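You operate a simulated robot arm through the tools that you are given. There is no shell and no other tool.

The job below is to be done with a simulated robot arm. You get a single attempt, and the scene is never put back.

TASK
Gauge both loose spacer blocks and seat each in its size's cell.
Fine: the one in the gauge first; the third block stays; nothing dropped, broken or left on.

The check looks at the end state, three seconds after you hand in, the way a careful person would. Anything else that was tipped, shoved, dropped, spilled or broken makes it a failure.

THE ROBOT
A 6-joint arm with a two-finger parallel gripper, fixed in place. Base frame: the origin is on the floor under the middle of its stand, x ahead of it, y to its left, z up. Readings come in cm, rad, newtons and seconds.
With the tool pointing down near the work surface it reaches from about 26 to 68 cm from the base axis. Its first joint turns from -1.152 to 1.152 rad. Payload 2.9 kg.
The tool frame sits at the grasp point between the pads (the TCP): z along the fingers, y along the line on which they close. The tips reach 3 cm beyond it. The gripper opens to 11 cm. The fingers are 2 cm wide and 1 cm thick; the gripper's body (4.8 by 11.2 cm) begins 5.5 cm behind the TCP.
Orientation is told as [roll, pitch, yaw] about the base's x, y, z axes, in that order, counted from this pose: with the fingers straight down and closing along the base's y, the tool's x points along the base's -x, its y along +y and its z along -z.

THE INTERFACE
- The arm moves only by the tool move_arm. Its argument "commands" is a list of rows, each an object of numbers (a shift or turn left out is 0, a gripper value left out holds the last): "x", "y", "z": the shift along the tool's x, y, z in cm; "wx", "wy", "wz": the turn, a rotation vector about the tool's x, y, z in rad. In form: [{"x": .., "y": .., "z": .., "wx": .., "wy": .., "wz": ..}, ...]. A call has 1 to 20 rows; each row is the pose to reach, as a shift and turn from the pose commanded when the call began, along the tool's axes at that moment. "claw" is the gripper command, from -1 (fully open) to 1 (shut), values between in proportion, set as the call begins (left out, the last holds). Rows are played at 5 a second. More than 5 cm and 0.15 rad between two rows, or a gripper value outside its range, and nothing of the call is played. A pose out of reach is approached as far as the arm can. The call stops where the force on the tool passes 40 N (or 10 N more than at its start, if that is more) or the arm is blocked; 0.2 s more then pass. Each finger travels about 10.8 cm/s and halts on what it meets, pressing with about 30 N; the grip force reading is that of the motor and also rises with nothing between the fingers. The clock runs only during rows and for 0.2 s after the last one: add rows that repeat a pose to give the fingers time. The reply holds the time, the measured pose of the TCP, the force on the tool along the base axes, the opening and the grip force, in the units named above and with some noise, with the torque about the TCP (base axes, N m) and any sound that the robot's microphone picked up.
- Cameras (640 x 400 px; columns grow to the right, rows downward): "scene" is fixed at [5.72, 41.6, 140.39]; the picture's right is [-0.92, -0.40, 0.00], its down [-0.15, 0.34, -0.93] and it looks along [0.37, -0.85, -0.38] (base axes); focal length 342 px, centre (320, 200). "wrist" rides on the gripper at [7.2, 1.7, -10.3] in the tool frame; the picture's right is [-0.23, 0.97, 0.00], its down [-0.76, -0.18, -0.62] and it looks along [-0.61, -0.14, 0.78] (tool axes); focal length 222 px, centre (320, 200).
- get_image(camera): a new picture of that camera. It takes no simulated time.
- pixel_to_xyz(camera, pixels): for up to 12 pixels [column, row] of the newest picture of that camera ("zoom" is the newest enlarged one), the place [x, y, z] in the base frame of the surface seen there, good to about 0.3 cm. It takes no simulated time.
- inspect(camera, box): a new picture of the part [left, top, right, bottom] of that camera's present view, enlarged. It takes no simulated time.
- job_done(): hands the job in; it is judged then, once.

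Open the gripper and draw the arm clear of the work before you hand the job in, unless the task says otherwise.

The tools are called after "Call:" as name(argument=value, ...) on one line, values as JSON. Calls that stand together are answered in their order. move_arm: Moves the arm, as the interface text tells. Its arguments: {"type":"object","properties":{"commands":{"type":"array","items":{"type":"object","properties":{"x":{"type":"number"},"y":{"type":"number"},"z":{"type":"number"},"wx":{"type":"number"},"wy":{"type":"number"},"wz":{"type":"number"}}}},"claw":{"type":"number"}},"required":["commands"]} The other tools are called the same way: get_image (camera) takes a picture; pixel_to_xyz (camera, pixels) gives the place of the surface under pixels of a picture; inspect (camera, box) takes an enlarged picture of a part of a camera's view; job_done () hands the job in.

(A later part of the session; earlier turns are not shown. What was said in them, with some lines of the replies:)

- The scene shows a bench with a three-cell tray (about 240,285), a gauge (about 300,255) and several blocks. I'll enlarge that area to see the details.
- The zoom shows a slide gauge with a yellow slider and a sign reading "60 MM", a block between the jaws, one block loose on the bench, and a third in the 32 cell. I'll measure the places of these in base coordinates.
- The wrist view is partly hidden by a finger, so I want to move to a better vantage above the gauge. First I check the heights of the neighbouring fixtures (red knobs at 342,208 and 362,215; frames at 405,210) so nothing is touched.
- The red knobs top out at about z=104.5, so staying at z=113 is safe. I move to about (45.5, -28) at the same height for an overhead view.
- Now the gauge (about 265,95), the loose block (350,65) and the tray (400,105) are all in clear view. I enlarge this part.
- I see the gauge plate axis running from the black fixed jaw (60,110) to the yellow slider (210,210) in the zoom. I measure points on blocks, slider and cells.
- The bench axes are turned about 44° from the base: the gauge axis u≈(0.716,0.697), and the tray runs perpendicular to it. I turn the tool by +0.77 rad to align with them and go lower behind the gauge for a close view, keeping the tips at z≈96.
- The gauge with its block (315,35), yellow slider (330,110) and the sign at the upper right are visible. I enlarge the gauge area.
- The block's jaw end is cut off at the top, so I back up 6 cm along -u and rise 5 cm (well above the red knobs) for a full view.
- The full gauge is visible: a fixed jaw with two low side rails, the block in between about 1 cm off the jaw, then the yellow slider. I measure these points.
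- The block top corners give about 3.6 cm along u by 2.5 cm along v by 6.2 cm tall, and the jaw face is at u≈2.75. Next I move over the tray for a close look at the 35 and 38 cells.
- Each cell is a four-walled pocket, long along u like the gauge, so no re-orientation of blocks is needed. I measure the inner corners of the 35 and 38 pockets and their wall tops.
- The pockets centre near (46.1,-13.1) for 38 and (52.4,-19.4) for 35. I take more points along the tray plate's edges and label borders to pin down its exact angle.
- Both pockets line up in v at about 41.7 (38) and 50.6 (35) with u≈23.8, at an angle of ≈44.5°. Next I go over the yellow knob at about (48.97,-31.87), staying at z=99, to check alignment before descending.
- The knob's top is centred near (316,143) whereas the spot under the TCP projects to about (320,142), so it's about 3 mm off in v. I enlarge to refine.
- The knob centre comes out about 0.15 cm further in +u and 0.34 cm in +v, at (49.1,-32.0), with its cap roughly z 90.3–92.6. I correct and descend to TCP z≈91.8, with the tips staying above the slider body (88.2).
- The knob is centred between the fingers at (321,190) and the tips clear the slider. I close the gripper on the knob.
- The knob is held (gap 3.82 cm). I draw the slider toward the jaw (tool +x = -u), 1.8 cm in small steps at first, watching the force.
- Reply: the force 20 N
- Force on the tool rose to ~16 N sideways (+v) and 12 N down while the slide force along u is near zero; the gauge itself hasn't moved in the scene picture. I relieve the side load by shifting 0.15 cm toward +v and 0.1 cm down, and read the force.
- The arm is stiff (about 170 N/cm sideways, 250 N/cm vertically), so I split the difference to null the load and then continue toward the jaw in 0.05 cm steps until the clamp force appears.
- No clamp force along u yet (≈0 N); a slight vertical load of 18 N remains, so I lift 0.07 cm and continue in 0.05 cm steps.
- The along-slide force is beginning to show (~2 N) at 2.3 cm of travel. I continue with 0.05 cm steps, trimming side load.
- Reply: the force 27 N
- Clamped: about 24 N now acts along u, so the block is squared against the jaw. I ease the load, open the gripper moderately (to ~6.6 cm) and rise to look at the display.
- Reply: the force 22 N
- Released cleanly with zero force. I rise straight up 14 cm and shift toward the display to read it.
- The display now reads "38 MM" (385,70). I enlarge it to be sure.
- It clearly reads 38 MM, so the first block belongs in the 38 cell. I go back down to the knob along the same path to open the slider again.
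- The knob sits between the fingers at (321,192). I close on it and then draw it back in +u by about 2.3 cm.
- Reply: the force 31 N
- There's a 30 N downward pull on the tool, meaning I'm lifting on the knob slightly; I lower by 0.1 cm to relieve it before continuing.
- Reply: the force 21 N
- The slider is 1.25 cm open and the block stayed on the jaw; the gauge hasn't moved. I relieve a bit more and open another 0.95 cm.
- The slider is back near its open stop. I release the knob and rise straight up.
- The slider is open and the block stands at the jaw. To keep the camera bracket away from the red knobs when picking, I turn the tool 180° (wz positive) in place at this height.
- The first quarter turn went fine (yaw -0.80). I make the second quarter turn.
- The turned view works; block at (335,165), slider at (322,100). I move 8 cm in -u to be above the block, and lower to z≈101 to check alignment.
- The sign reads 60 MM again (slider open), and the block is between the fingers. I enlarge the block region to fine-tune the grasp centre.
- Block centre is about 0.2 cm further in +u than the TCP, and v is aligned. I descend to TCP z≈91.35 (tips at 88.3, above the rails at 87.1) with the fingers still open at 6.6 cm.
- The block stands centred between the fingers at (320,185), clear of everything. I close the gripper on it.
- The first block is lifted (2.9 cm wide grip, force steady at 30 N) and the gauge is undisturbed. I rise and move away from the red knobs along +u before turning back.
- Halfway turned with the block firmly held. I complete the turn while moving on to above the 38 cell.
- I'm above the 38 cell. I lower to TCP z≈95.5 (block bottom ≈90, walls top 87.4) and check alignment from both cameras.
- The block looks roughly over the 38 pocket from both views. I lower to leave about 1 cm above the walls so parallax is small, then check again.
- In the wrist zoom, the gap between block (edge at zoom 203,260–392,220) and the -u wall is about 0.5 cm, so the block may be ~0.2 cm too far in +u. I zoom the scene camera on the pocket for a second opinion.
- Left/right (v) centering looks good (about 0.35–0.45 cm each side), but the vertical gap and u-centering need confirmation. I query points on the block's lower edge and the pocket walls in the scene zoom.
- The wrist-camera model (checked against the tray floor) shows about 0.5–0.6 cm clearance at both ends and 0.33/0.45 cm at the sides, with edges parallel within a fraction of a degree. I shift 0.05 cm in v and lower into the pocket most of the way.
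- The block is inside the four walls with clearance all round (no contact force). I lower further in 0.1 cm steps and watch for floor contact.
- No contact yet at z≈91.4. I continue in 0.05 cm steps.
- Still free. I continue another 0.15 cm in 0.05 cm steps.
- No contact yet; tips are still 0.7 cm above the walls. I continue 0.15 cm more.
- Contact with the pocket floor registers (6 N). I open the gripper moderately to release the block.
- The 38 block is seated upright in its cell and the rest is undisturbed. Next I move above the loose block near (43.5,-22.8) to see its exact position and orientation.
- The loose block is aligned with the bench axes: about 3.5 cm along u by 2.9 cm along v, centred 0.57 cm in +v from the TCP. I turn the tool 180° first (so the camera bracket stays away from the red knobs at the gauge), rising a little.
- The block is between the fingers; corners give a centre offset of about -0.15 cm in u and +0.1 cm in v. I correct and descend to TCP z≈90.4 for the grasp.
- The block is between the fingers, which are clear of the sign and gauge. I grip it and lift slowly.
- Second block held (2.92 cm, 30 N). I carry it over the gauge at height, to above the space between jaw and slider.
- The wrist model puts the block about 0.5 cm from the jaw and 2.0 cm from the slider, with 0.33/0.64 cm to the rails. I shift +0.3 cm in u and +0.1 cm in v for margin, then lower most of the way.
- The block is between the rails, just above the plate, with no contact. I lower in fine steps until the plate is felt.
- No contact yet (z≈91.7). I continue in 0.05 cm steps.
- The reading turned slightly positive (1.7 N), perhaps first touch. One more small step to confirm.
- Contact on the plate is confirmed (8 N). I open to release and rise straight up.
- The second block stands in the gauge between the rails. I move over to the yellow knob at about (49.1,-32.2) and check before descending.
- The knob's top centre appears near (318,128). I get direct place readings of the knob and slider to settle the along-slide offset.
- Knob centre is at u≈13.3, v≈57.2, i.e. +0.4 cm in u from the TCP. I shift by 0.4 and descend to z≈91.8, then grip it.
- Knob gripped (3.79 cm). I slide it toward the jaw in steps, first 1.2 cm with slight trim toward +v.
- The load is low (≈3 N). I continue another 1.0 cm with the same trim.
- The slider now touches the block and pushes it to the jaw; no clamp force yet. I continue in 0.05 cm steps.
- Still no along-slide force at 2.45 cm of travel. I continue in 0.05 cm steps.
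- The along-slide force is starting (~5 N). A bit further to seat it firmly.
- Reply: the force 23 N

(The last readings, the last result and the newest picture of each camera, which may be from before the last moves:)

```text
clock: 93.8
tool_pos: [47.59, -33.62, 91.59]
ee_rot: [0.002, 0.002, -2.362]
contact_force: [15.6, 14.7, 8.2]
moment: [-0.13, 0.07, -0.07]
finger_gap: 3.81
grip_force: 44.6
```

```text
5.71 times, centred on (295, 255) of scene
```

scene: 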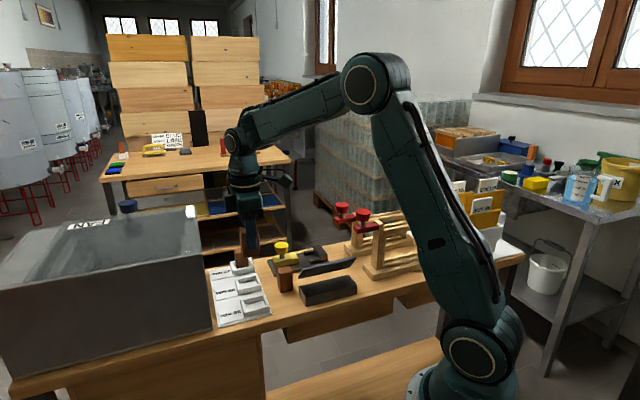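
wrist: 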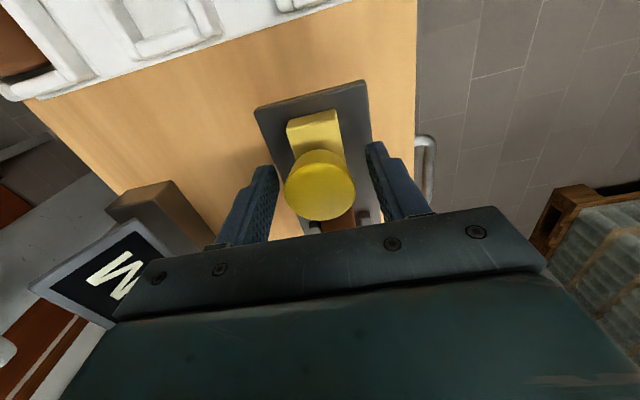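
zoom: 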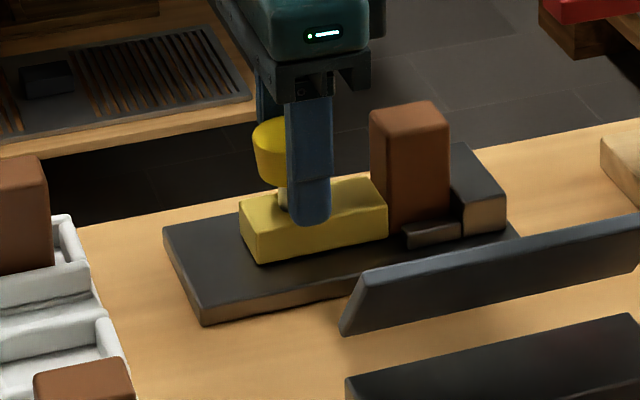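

Clamped with ~21 N along u. I ease the load, release the knob, rise and read the display.

Call:
move_arm(commands=[{"x": 0.05}, {"x": 0.09}, {"x": 0.09}])

Call:
move_arm(commands=[{"x": 0}, {"x": 0}, {"x": 0}], claw=-0.1)

Call:
move_arm(commands=[{"z": -1.5}, {"z": -4}, {"z": -7}, {"z": -9.5}, {"x": -2.5, "z": -9.5}, {"x": -5, "z": -9.5}, {"x": -5, "z": -9.5}])

Call:
get_image(camera="wrist")

```text
clock: 94.6
tool_pos: [47.64, -33.61, 91.69]
ee_rot: [0.002, 0.001, -2.367]
contact_force: [15.3, 8.7, 8.3]
moment: [0.07, 0.0, 0.39]
finger_gap: 3.79
grip_force: 44.7
```

```text
clock: 95.4
tool_pos: [47.43, -33.63, 91.74]
ee_rot: [0.0, -0.001, -2.371]
contact_force: [-0.5, -0.3, -0.1]
moment: [0.0, -0.01, 0.03]
finger_gap: 6.03
grip_force: 0.0
```

```text
clock: 97.0
tool_pos: [43.84, -37.25, 101.18]
ee_rot: [0.001, 0.0, -2.37]
contact_force: [-0.1, 0.2, 0.1]
moment: [-0.01, 0.01, 0.02]
finger_gap: 6.05
grip_force: 0.1
```

```text
taken
```

wrist: 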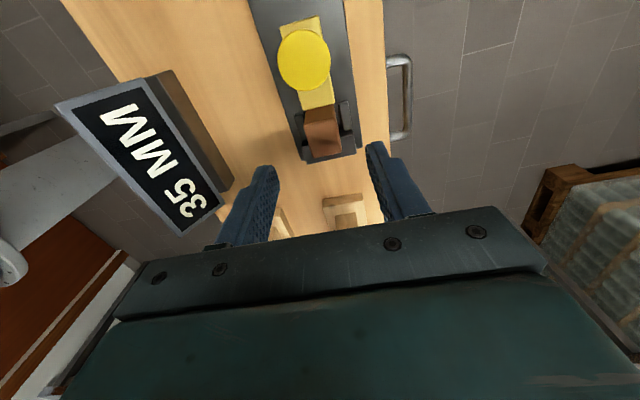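

The display reads "35 MM" (180,190 region), so the second block goes in the 35 cell. I return to the knob along the reverse path, grip it, and open the slider.

Call:
move_arm(commands=[{"x": 2.5}, {"x": 5}, {"x": 5, "z": 3}, {"x": 5, "z": 6}, {"x": 5, "z": 8.3}, {"x": 5, "z": 9.5}, {"x": 5, "z": 9.5}])

Call:
move_arm(commands=[{"x": 0}, {"x": 0}, {"x": 0}, {"x": 0}], claw=1)

Call:
move_arm(commands=[{"x": 0.2, "y": -0.01, "z": 0.01}, {"x": 0.4, "y": -0.02, "z": 0.02}, {"x": 0.6, "y": -0.03, "z": 0.03}, {"x": 0.8, "y": -0.04, "z": 0.03}, {"x": 1.0, "y": -0.05, "z": 0.04}, {"x": 1.2, "y": -0.06, "z": 0.04}, {"x": 1.2, "y": -0.06, "z": 0.04}])

```text
clock: 98.6
tool_pos: [47.43, -33.85, 91.71]
ee_rot: [0.001, 0.001, -2.372]
contact_force: [0.0, 0.3, -0.5]
moment: [-0.05, 0.0, 0.01]
finger_gap: 6.04
grip_force: 0.0
```

```text
clock: 99.6
tool_pos: [47.38, -33.81, 91.74]
ee_rot: [0.001, 0.001, -2.371]
contact_force: [8.9, -7.7, -5.5]
moment: [0.0, 0.05, 0.08]
finger_gap: 3.82
grip_force: 44.9
```

```text
clock: 101.2
tool_pos: [48.43, -32.93, 91.61]
ee_rot: [-0.003, 0.0, -2.37]
contact_force: [3.5, -2.4, -1.6]
moment: [-0.01, 0.19, -0.12]
finger_gap: 3.78
grip_force: 45.3
```

The slider is opening with little load. I continue another 1.25 cm to return it near the 60 position.

Call:
move_arm(commands=[{"x": 0.2}, {"x": 0.4, "y": -0.01, "z": 0.01}, {"x": 0.6, "y": -0.02, "z": 0.01}, {"x": 0.8, "y": -0.03, "z": 0.02}, {"x": 1.0, "y": -0.04, "z": 0.02}, {"x": 1.2, "y": -0.05, "z": 0.03}, {"x": 1.2, "y": -0.05, "z": 0.03}])

Call:
inspect(camera="scene", box=[250, 220, 340, 290])

```text
clock: 102.8
tool_pos: [49.22, -32.11, 91.66]
ee_rot: [0.001, 0.0, -2.373]
contact_force: [8.1, -7.8, -1.5]
moment: [0.13, 0.07, 0.08]
finger_gap: 3.81
grip_force: 44.9
```

```text
5.71 times, centred on (295, 255) of scene
```

zoom: 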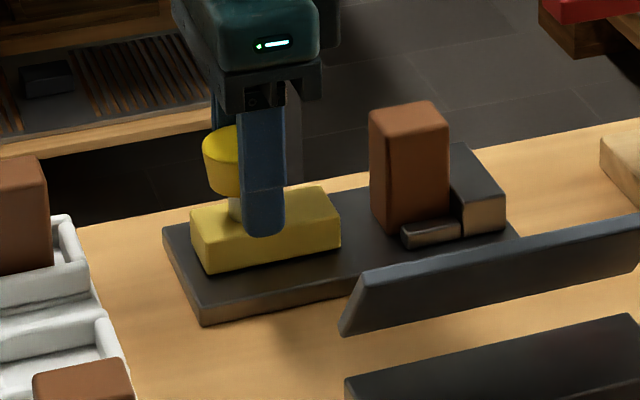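

The slider is open and the block stays against the jaw. I release the knob, rise, and move over the block to check alignment for the pick.

Call:
move_arm(commands=[{"x": 0}, {"x": 0}, {"x": 0}], claw=-0.1)

Call:
move_arm(commands=[{"z": -1.5}, {"z": -4}, {"z": -7}, {"z": -9.5}, {"x": -2.8, "z": -9.5}, {"x": -5.6, "z": -9.5}, {"x": -8.3, "z": -9.5}, {"x": -8.3, "z": -9.5}, {"x": -8.3, "z": -9.5}])

Call:
get_image(camera="wrist")

Call:
inspect(camera="wrist", box=[260, 70, 380, 180])

```text
clock: 103.6
tool_pos: [49.28, -31.97, 91.66]
ee_rot: [-0.001, 0.0, -2.37]
contact_force: [-0.7, 0.2, 1.1]
moment: [0.01, -0.01, 0.02]
finger_gap: 6.04
grip_force: 0.0
```

```text
clock: 105.6
tool_pos: [43.14, -37.74, 101.29]
ee_rot: [0.0, -0.001, -2.37]
contact_force: [0.2, 1.1, 0.6]
moment: [0.02, 0.0, -0.03]
finger_gap: 6.07
grip_force: 0.0
```

```text
taken
```

wrist: 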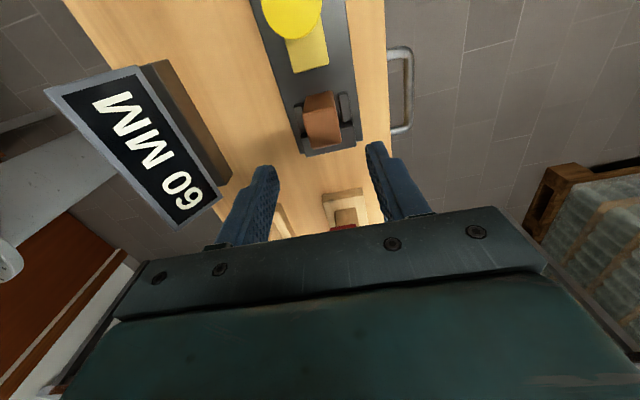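

```text
3.64 times, centred on (320, 125) of wrist
```

zoom: 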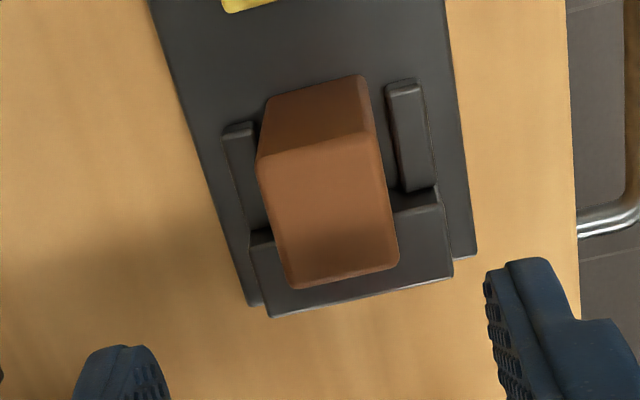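

Sign is back to 60 MM; the block centre is about +0.25 cm in v and -0.05 in u from the TCP. I correct and descend to TCP z≈91.5.

Call:
move_arm(commands=[{"x": -0.05, "y": 0.25, "z": 2}, {"x": -0.05, "y": 0.25, "z": 4}, {"x": -0.05, "y": 0.25, "z": 6}, {"x": -0.05, "y": 0.25, "z": 7.8}, {"x": -0.05, "y": 0.25, "z": 9}, {"x": -0.05, "y": 0.25, "z": 9.7}, {"x": -0.05, "y": 0.25, "z": 9.7}])

Call:
get_image(camera="wrist")

Call:
inspect(camera="scene", box=[250, 180, 370, 280])

```text
clock: 107.2
tool_pos: [43.4, -37.88, 91.4]
ee_rot: [0.0, 0.0, -2.369]
contact_force: [0.5, 0.8, 0.5]
moment: [0.02, 0.01, 0.04]
finger_gap: 6.04
grip_force: 0.1
```

```text
taken
```

wrist: 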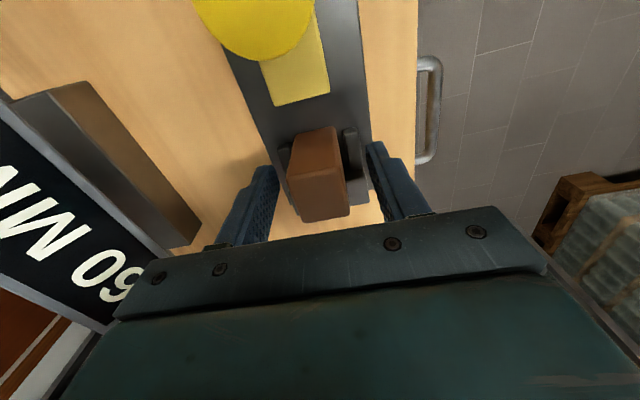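

```text
4.00 times, centred on (310, 230) of scene
```

zoom: 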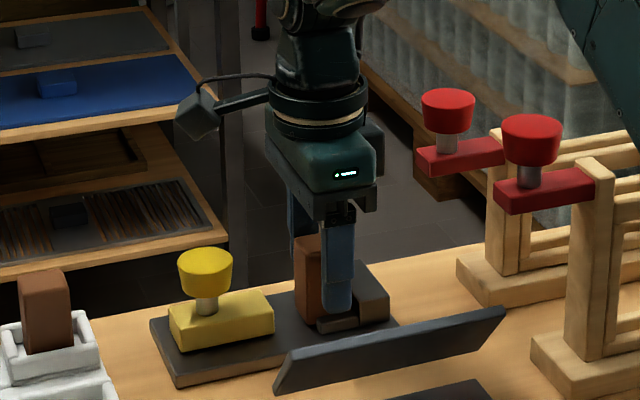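

The block is centred between the fingers at (320,180), the same configuration as for the first pick. I grip and lift slowly.

Call:
move_arm(commands=[{"x": 0}, {"x": 0}, {"x": 0}, {"x": 0}], claw=1)

Call:
move_arm(commands=[{"z": -0.3}, {"z": -0.8}, {"z": -1.8}, {"z": -3.3}, {"z": -5.5}, {"z": -8}, {"z": -11}, {"z": -14}, {"z": -14}])

Call:
get_image(camera="wrist")

```text
clock: 108.2
tool_pos: [43.38, -37.83, 91.36]
ee_rot: [0.0, -0.003, -2.37]
contact_force: [1.1, -0.6, 0.2]
moment: [0.02, 0.02, -0.02]
finger_gap: 2.95
grip_force: 30.2
```

```text
clock: 110.2
tool_pos: [43.37, -38.09, 105.66]
ee_rot: [0.0, 0.0, -2.37]
contact_force: [0.4, 0.3, -0.2]
moment: [-0.01, 0.02, -0.04]
finger_gap: 2.92
grip_force: 29.8
```

```text
taken
```

wrist: 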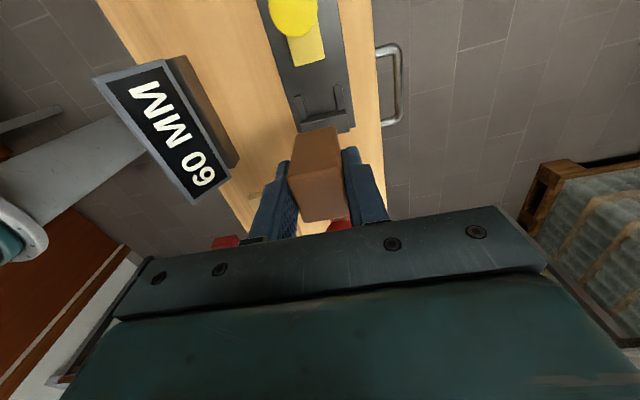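

Block held and lifted. I move away along +u, then turn back 180° on the way to the 35 cell.

Call:
move_arm(commands=[{"x": 2.7}, {"x": 5.4}, {"x": 8}, {"x": 8}])

Call:
move_arm(commands=[{"x": 0.47, "y": -0.29, "wz": -0.13}, {"x": 0.95, "y": -0.58, "wz": -0.26}, {"x": 1.42, "y": -0.87, "wz": -0.39}, {"x": 1.9, "y": -1.17, "wz": -0.52}, {"x": 2.37, "y": -1.46, "wz": -0.65}, {"x": 2.85, "y": -1.75, "wz": -0.79}, {"x": 3.32, "y": -2.04, "wz": -0.92}, {"x": 3.8, "y": -2.33, "wz": -1.05}, {"x": 4.27, "y": -2.62, "wz": -1.18}, {"x": 4.75, "y": -2.92, "wz": -1.31}, {"x": 5.2, "y": -3.2, "wz": -1.44}, {"x": 5.7, "y": -3.5, "wz": -1.5708}, {"x": 5.7, "y": -3.5, "wz": -1.5708}])

Call:
move_arm(commands=[{"y": 0.47, "x": 0.29, "wz": -0.13}, {"y": 0.95, "x": 0.58, "wz": -0.26}, {"y": 1.42, "x": 0.87, "wz": -0.39}, {"y": 1.9, "x": 1.17, "wz": -0.52}, {"y": 2.37, "x": 1.46, "wz": -0.65}, {"y": 2.85, "x": 1.75, "wz": -0.79}, {"y": 3.32, "x": 2.04, "wz": -0.92}, {"y": 3.8, "x": 2.33, "wz": -1.05}, {"y": 4.27, "x": 2.62, "wz": -1.18}, {"y": 4.75, "x": 2.92, "wz": -1.31}, {"y": 5.2, "x": 3.2, "wz": -1.44}, {"y": 5.75, "x": 3.45, "wz": -1.5708}, {"y": 5.75, "x": 3.45, "wz": -1.5708}])

Call:
get_image(camera="wrist")

```text
clock: 111.2
tool_pos: [49.09, -32.49, 105.33]
ee_rot: [-0.001, -0.002, -2.369]
contact_force: [-0.2, 0.2, 0.1]
moment: [-0.01, 0.0, 0.0]
finger_gap: 2.92
grip_force: 29.8
```

```text
clock: 114.0
tool_pos: [50.81, -25.89, 105.57]
ee_rot: [0.0, 0.0, -0.799]
contact_force: [0.5, -0.3, -0.7]
moment: [0.01, 0.03, -0.04]
finger_gap: 2.91
grip_force: 30.4
```

```text
clock: 116.8
tool_pos: [52.52, -19.45, 105.46]
ee_rot: [0.0, 0.001, 0.773]
contact_force: [-0.4, 0.0, -1.1]
moment: [0.0, -0.03, 0.0]
finger_gap: 2.89
grip_force: 30.0
```

```text
taken
```

wrist: 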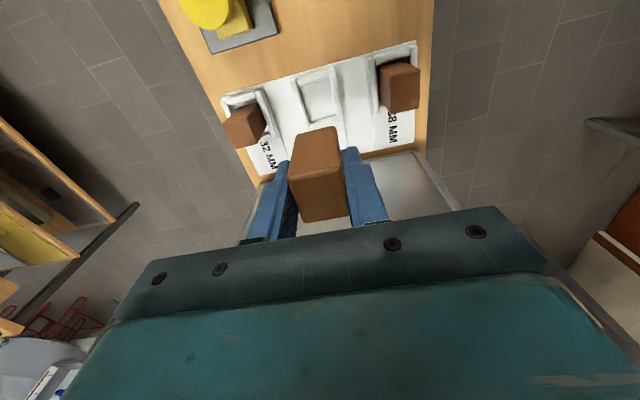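

I'm above the 35 cell, with neighbouring blocks on both sides well clear. I lower to leave ~1 cm above the walls and check alignment.

Call:
move_arm(commands=[{"z": 2.5}, {"z": 5}, {"z": 7.5}, {"z": 9.5}, {"z": 11}, {"z": 11.7}, {"z": 11.7}, {"z": 11.7}])

Call:
get_image(camera="wrist")

Call:
inspect(camera="wrist", box=[280, 90, 360, 160])

Call:
inspect(camera="scene", box=[215, 255, 275, 300])

```text
clock: 118.6
tool_pos: [52.43, -19.56, 93.66]
ee_rot: [-0.002, 0.001, 0.772]
contact_force: [-0.1, 0.3, 0.2]
moment: [-0.03, -0.01, 0.0]
finger_gap: 2.93
grip_force: 30.0
```

```text
taken
```

wrist: 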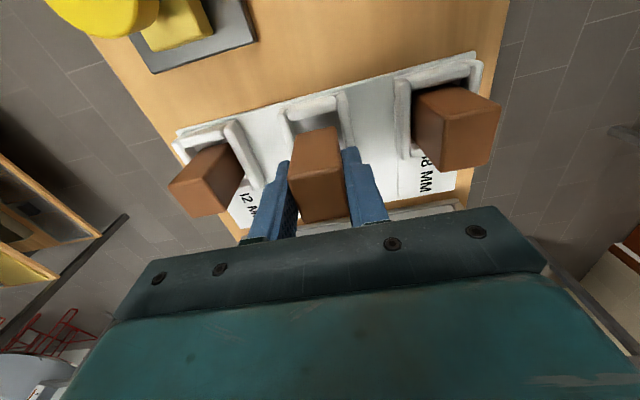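

```text
5.71 times, centred on (320, 125) of wrist
```

zoom: 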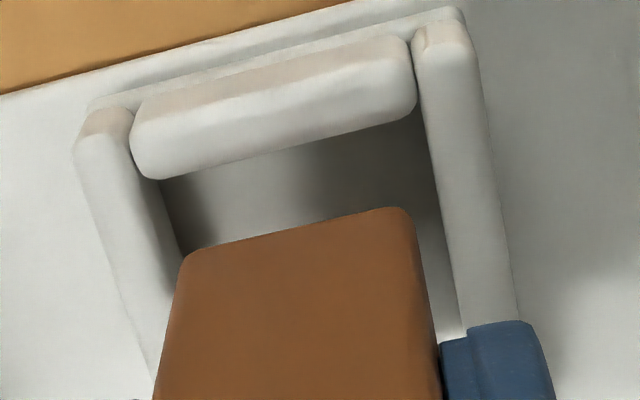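

```text
8.89 times, centred on (245, 278) of scene
```

zoom: 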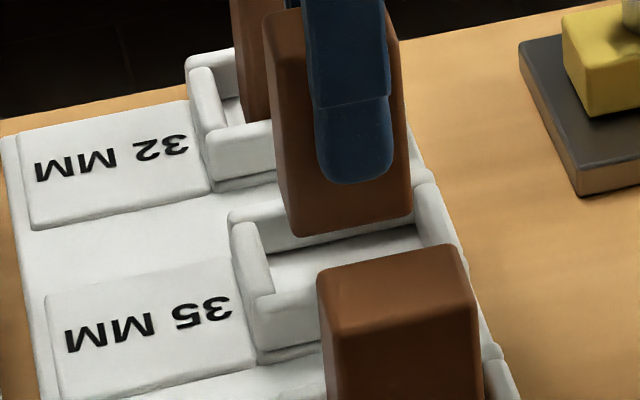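

Geometry matches the 38 seating: side gaps ~0.4 cm and end gaps ~0.6–0.75 cm, edges parallel. I trim +0.08 in tool x, -0.05 in tool y and lower into the pocket.

Call:
move_arm(commands=[{"x": 0.08, "y": -0.05, "z": 0.3}, {"x": 0.08, "y": -0.05, "z": 0.7}, {"x": 0.08, "y": -0.05, "z": 1.1}, {"x": 0.08, "y": -0.05, "z": 1.5}, {"x": 0.08, "y": -0.05, "z": 1.9}, {"x": 0.08, "y": -0.05, "z": 2.1}, {"x": 0.08, "y": -0.05, "z": 2.1}])

Call:
inspect(camera="wrist", box=[280, 90, 360, 160])

Call:
inspect(camera="scene", box=[215, 255, 275, 300])

```text
clock: 120.2
tool_pos: [52.42, -19.45, 91.6]
ee_rot: [0.0, -0.001, 0.771]
contact_force: [0.5, -0.3, -0.1]
moment: [-0.01, -0.03, 0.0]
finger_gap: 2.91
grip_force: 30.3
```

```text
5.71 times, centred on (320, 125) of wrist
```

zoom: 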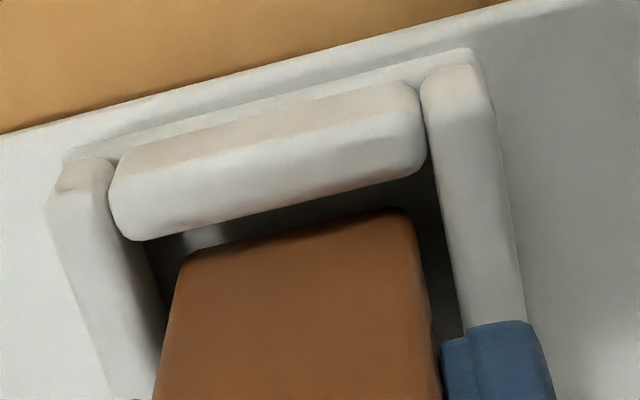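

```text
8.89 times, centred on (245, 278) of scene
```

zoom: 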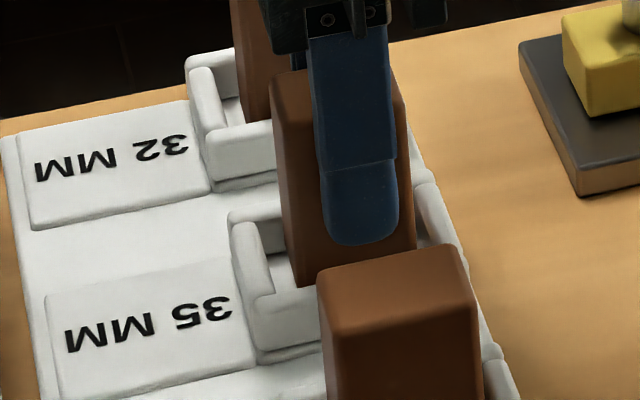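

The block is inside the pocket with clearance and no contact force. I lower in small steps to find the floor (the first block touched at about z≈91.05).

Call:
move_arm(commands=[{"z": 0.1}, {"z": 0.2}, {"z": 0.3}, {"z": 0.3}])

Call:
move_arm(commands=[{"z": 0.05}, {"z": 0.1}, {"z": 0.15}, {"z": 0.15}])

```text
clock: 121.2
tool_pos: [52.45, -19.6, 91.32]
ee_rot: [-0.001, -0.001, 0.77]
contact_force: [0.8, -1.1, 0.4]
moment: [0.02, -0.04, 0.01]
finger_gap: 2.93
grip_force: 30.2
```

```text
clock: 122.2
tool_pos: [52.35, -19.54, 91.23]
ee_rot: [0.0, 0.001, 0.771]
contact_force: [-0.4, 0.0, -0.5]
moment: [0.0, -0.05, 0.01]
finger_gap: 2.91
grip_force: 29.7
```

No floor contact yet at z≈91.2. I continue by 0.05 cm steps.

Call:
move_arm(commands=[{"z": 0.05}, {"z": 0.1}, {"z": 0.12}, {"z": 0.12}])

```text
clock: 123.2
tool_pos: [52.4, -19.56, 91.05]
ee_rot: [0.0, 0.0, 0.772]
contact_force: [-0.7, -0.7, -1.5]
moment: [0.02, -0.02, 0.0]
finger_gap: 2.93
grip_force: 29.4
```

Still free at z≈91.05; tips remain ~0.65 cm above the walls. I continue.

Call:
move_arm(commands=[{"z": 0.05}, {"z": 0.1}, {"z": 0.1}])

```text
clock: 124.0
tool_pos: [52.39, -19.57, 91.03]
ee_rot: [-0.002, -0.001, 0.771]
contact_force: [-1.4, -0.3, 5.7]
moment: [0.03, 0.06, -0.02]
finger_gap: 2.94
grip_force: 30.1
```

Floor contact is confirmed (5.7 N). I open moderately to release and rise straight up.

Call:
move_arm(commands=[{"z": 0}, {"z": 0}, {"z": 0}, {"z": 0}], claw=-0.1)

Call:
move_arm(commands=[{"z": -1}, {"z": -3}, {"z": -6}, {"z": -9}, {"z": -12}, {"z": -15}, {"z": -15}])

Call:
get_image(camera="wrist")

Call:
inspect(camera="scene", box=[200, 235, 340, 330])

```text
clock: 125.0
tool_pos: [52.5, -19.59, 91.03]
ee_rot: [0.001, 0.0, 0.771]
contact_force: [-0.3, -0.1, 0.2]
moment: [0.01, 0.02, 0.03]
finger_gap: 6.04
grip_force: 0.1
```

```text
clock: 126.6
tool_pos: [52.47, -19.68, 106.21]
ee_rot: [0.0, 0.0, 0.771]
contact_force: [-0.2, -1.1, 0.3]
moment: [0.0, 0.01, 0.0]
finger_gap: 6.05
grip_force: 0.1
```

```text
taken
```

wrist: 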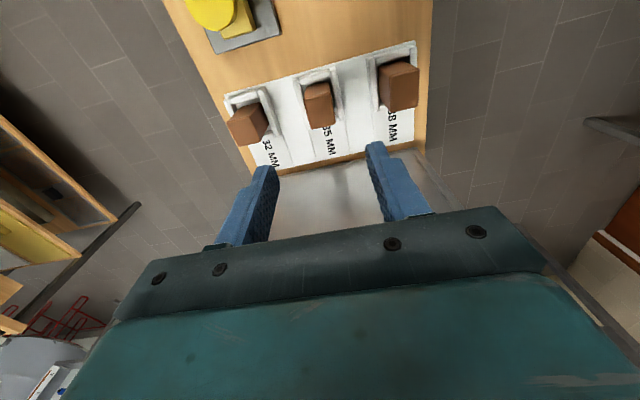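

```text
4.21 times, centred on (270, 282) of scene
```

zoom: 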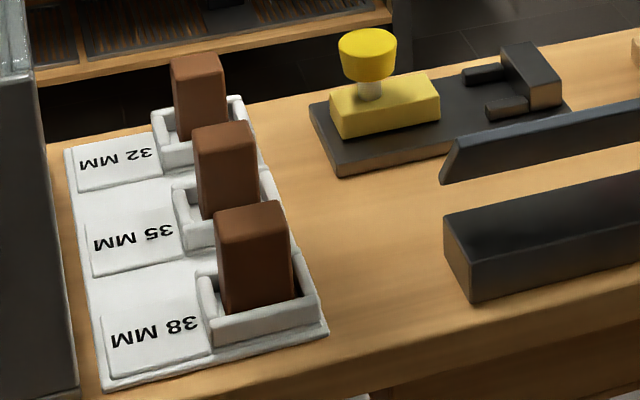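

All three blocks stand in their cells and the gauge is empty and open. I zoom in with the wrist camera to verify the seating closely.

Call:
inspect(camera="wrist", box=[215, 35, 435, 175])

Call:
inspect(camera="scene", box=[210, 240, 285, 325])

```text
2.86 times, centred on (325, 105) of wrist
```

zoom: 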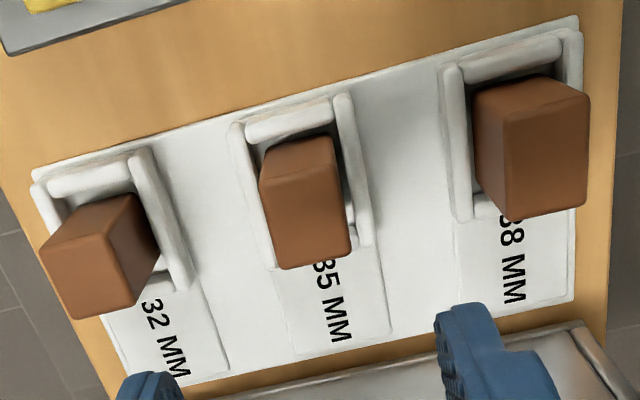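

```text
4.71 times, centred on (248, 282) of scene
```

zoom: 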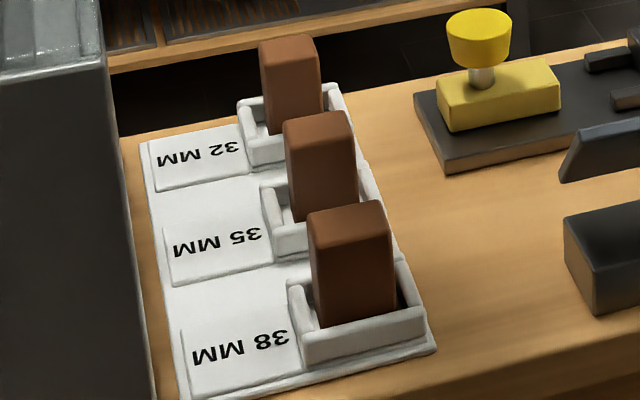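

Everything is seated properly. I open the gripper fully and withdraw the arm to its starting pose, rising first.

Call:
move_arm(commands=[{"z": -3.5}, {"z": -7}, {"x": 2, "y": 2.75, "z": -7, "wz": 0.13}, {"x": 4, "y": 5.5, "z": -7, "wz": 0.26}, {"x": 6, "y": 8.25, "z": -7, "wz": 0.39}, {"x": 8, "y": 11, "z": -7, "wz": 0.52}, {"x": 10, "y": 13.75, "z": -7, "wz": 0.65}, {"x": 11.9, "y": 16.45, "z": -7, "wz": 0.771}, {"x": 11.9, "y": 16.45, "z": -7, "wz": 0.771}], claw=-1)

Call:
get_image(camera="scene")

Call:
get_image(camera="wrist")

```text
clock: 128.6
tool_pos: [32.36, -15.91, 113.18]
ee_rot: [-0.002, 0.0, 0.001]
contact_force: [-0.8, 1.1, 0.0]
moment: [-0.02, 0.02, 0.03]
finger_gap: 10.99
grip_force: 0.1
```

```text
taken
```

scene: 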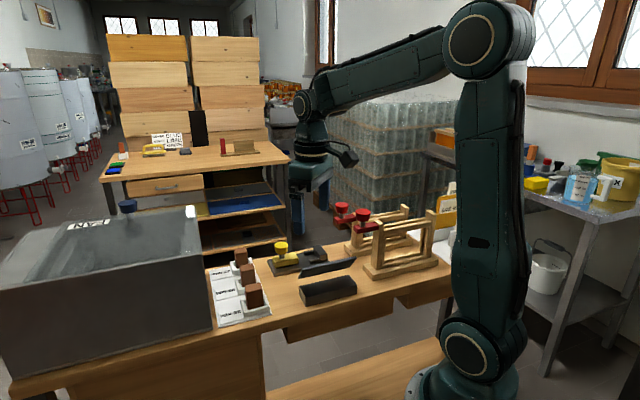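

```text
taken
```

wrist: 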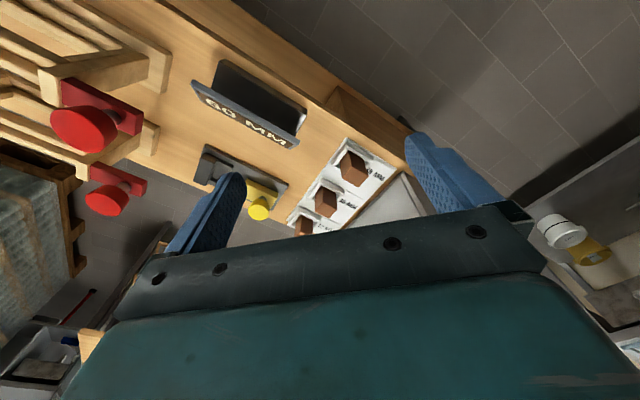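

Final pictures show the 38 and 35 blocks seated in their cells, the 32 block untouched, the gauge empty and back at 60 MM, and the arm clear with the gripper open. I hand the job in.

Call:
job_done()

```text
The job is handed in.
```

Both loose spacer blocks are gauged and seated in their matching cells, and the job is handed in.

| Block | Gauge reading | Cell |
|---|---|---|
| The one already in the gauge (done first) | 38 MM | 38 |
| The one on the bench | 35 MM | 35 |

- **Third block:** I did not touch the block in the 32 cell. It stands where it was.
- **Gauge:** it is empty, and the slider is back at its starting 60 MM reading.
- **Bench:** nothing was dropped or knocked, and the final pictures show the other things on the bench where they were.
- **Arm:** it is back at its starting pose with the gripper fully open.
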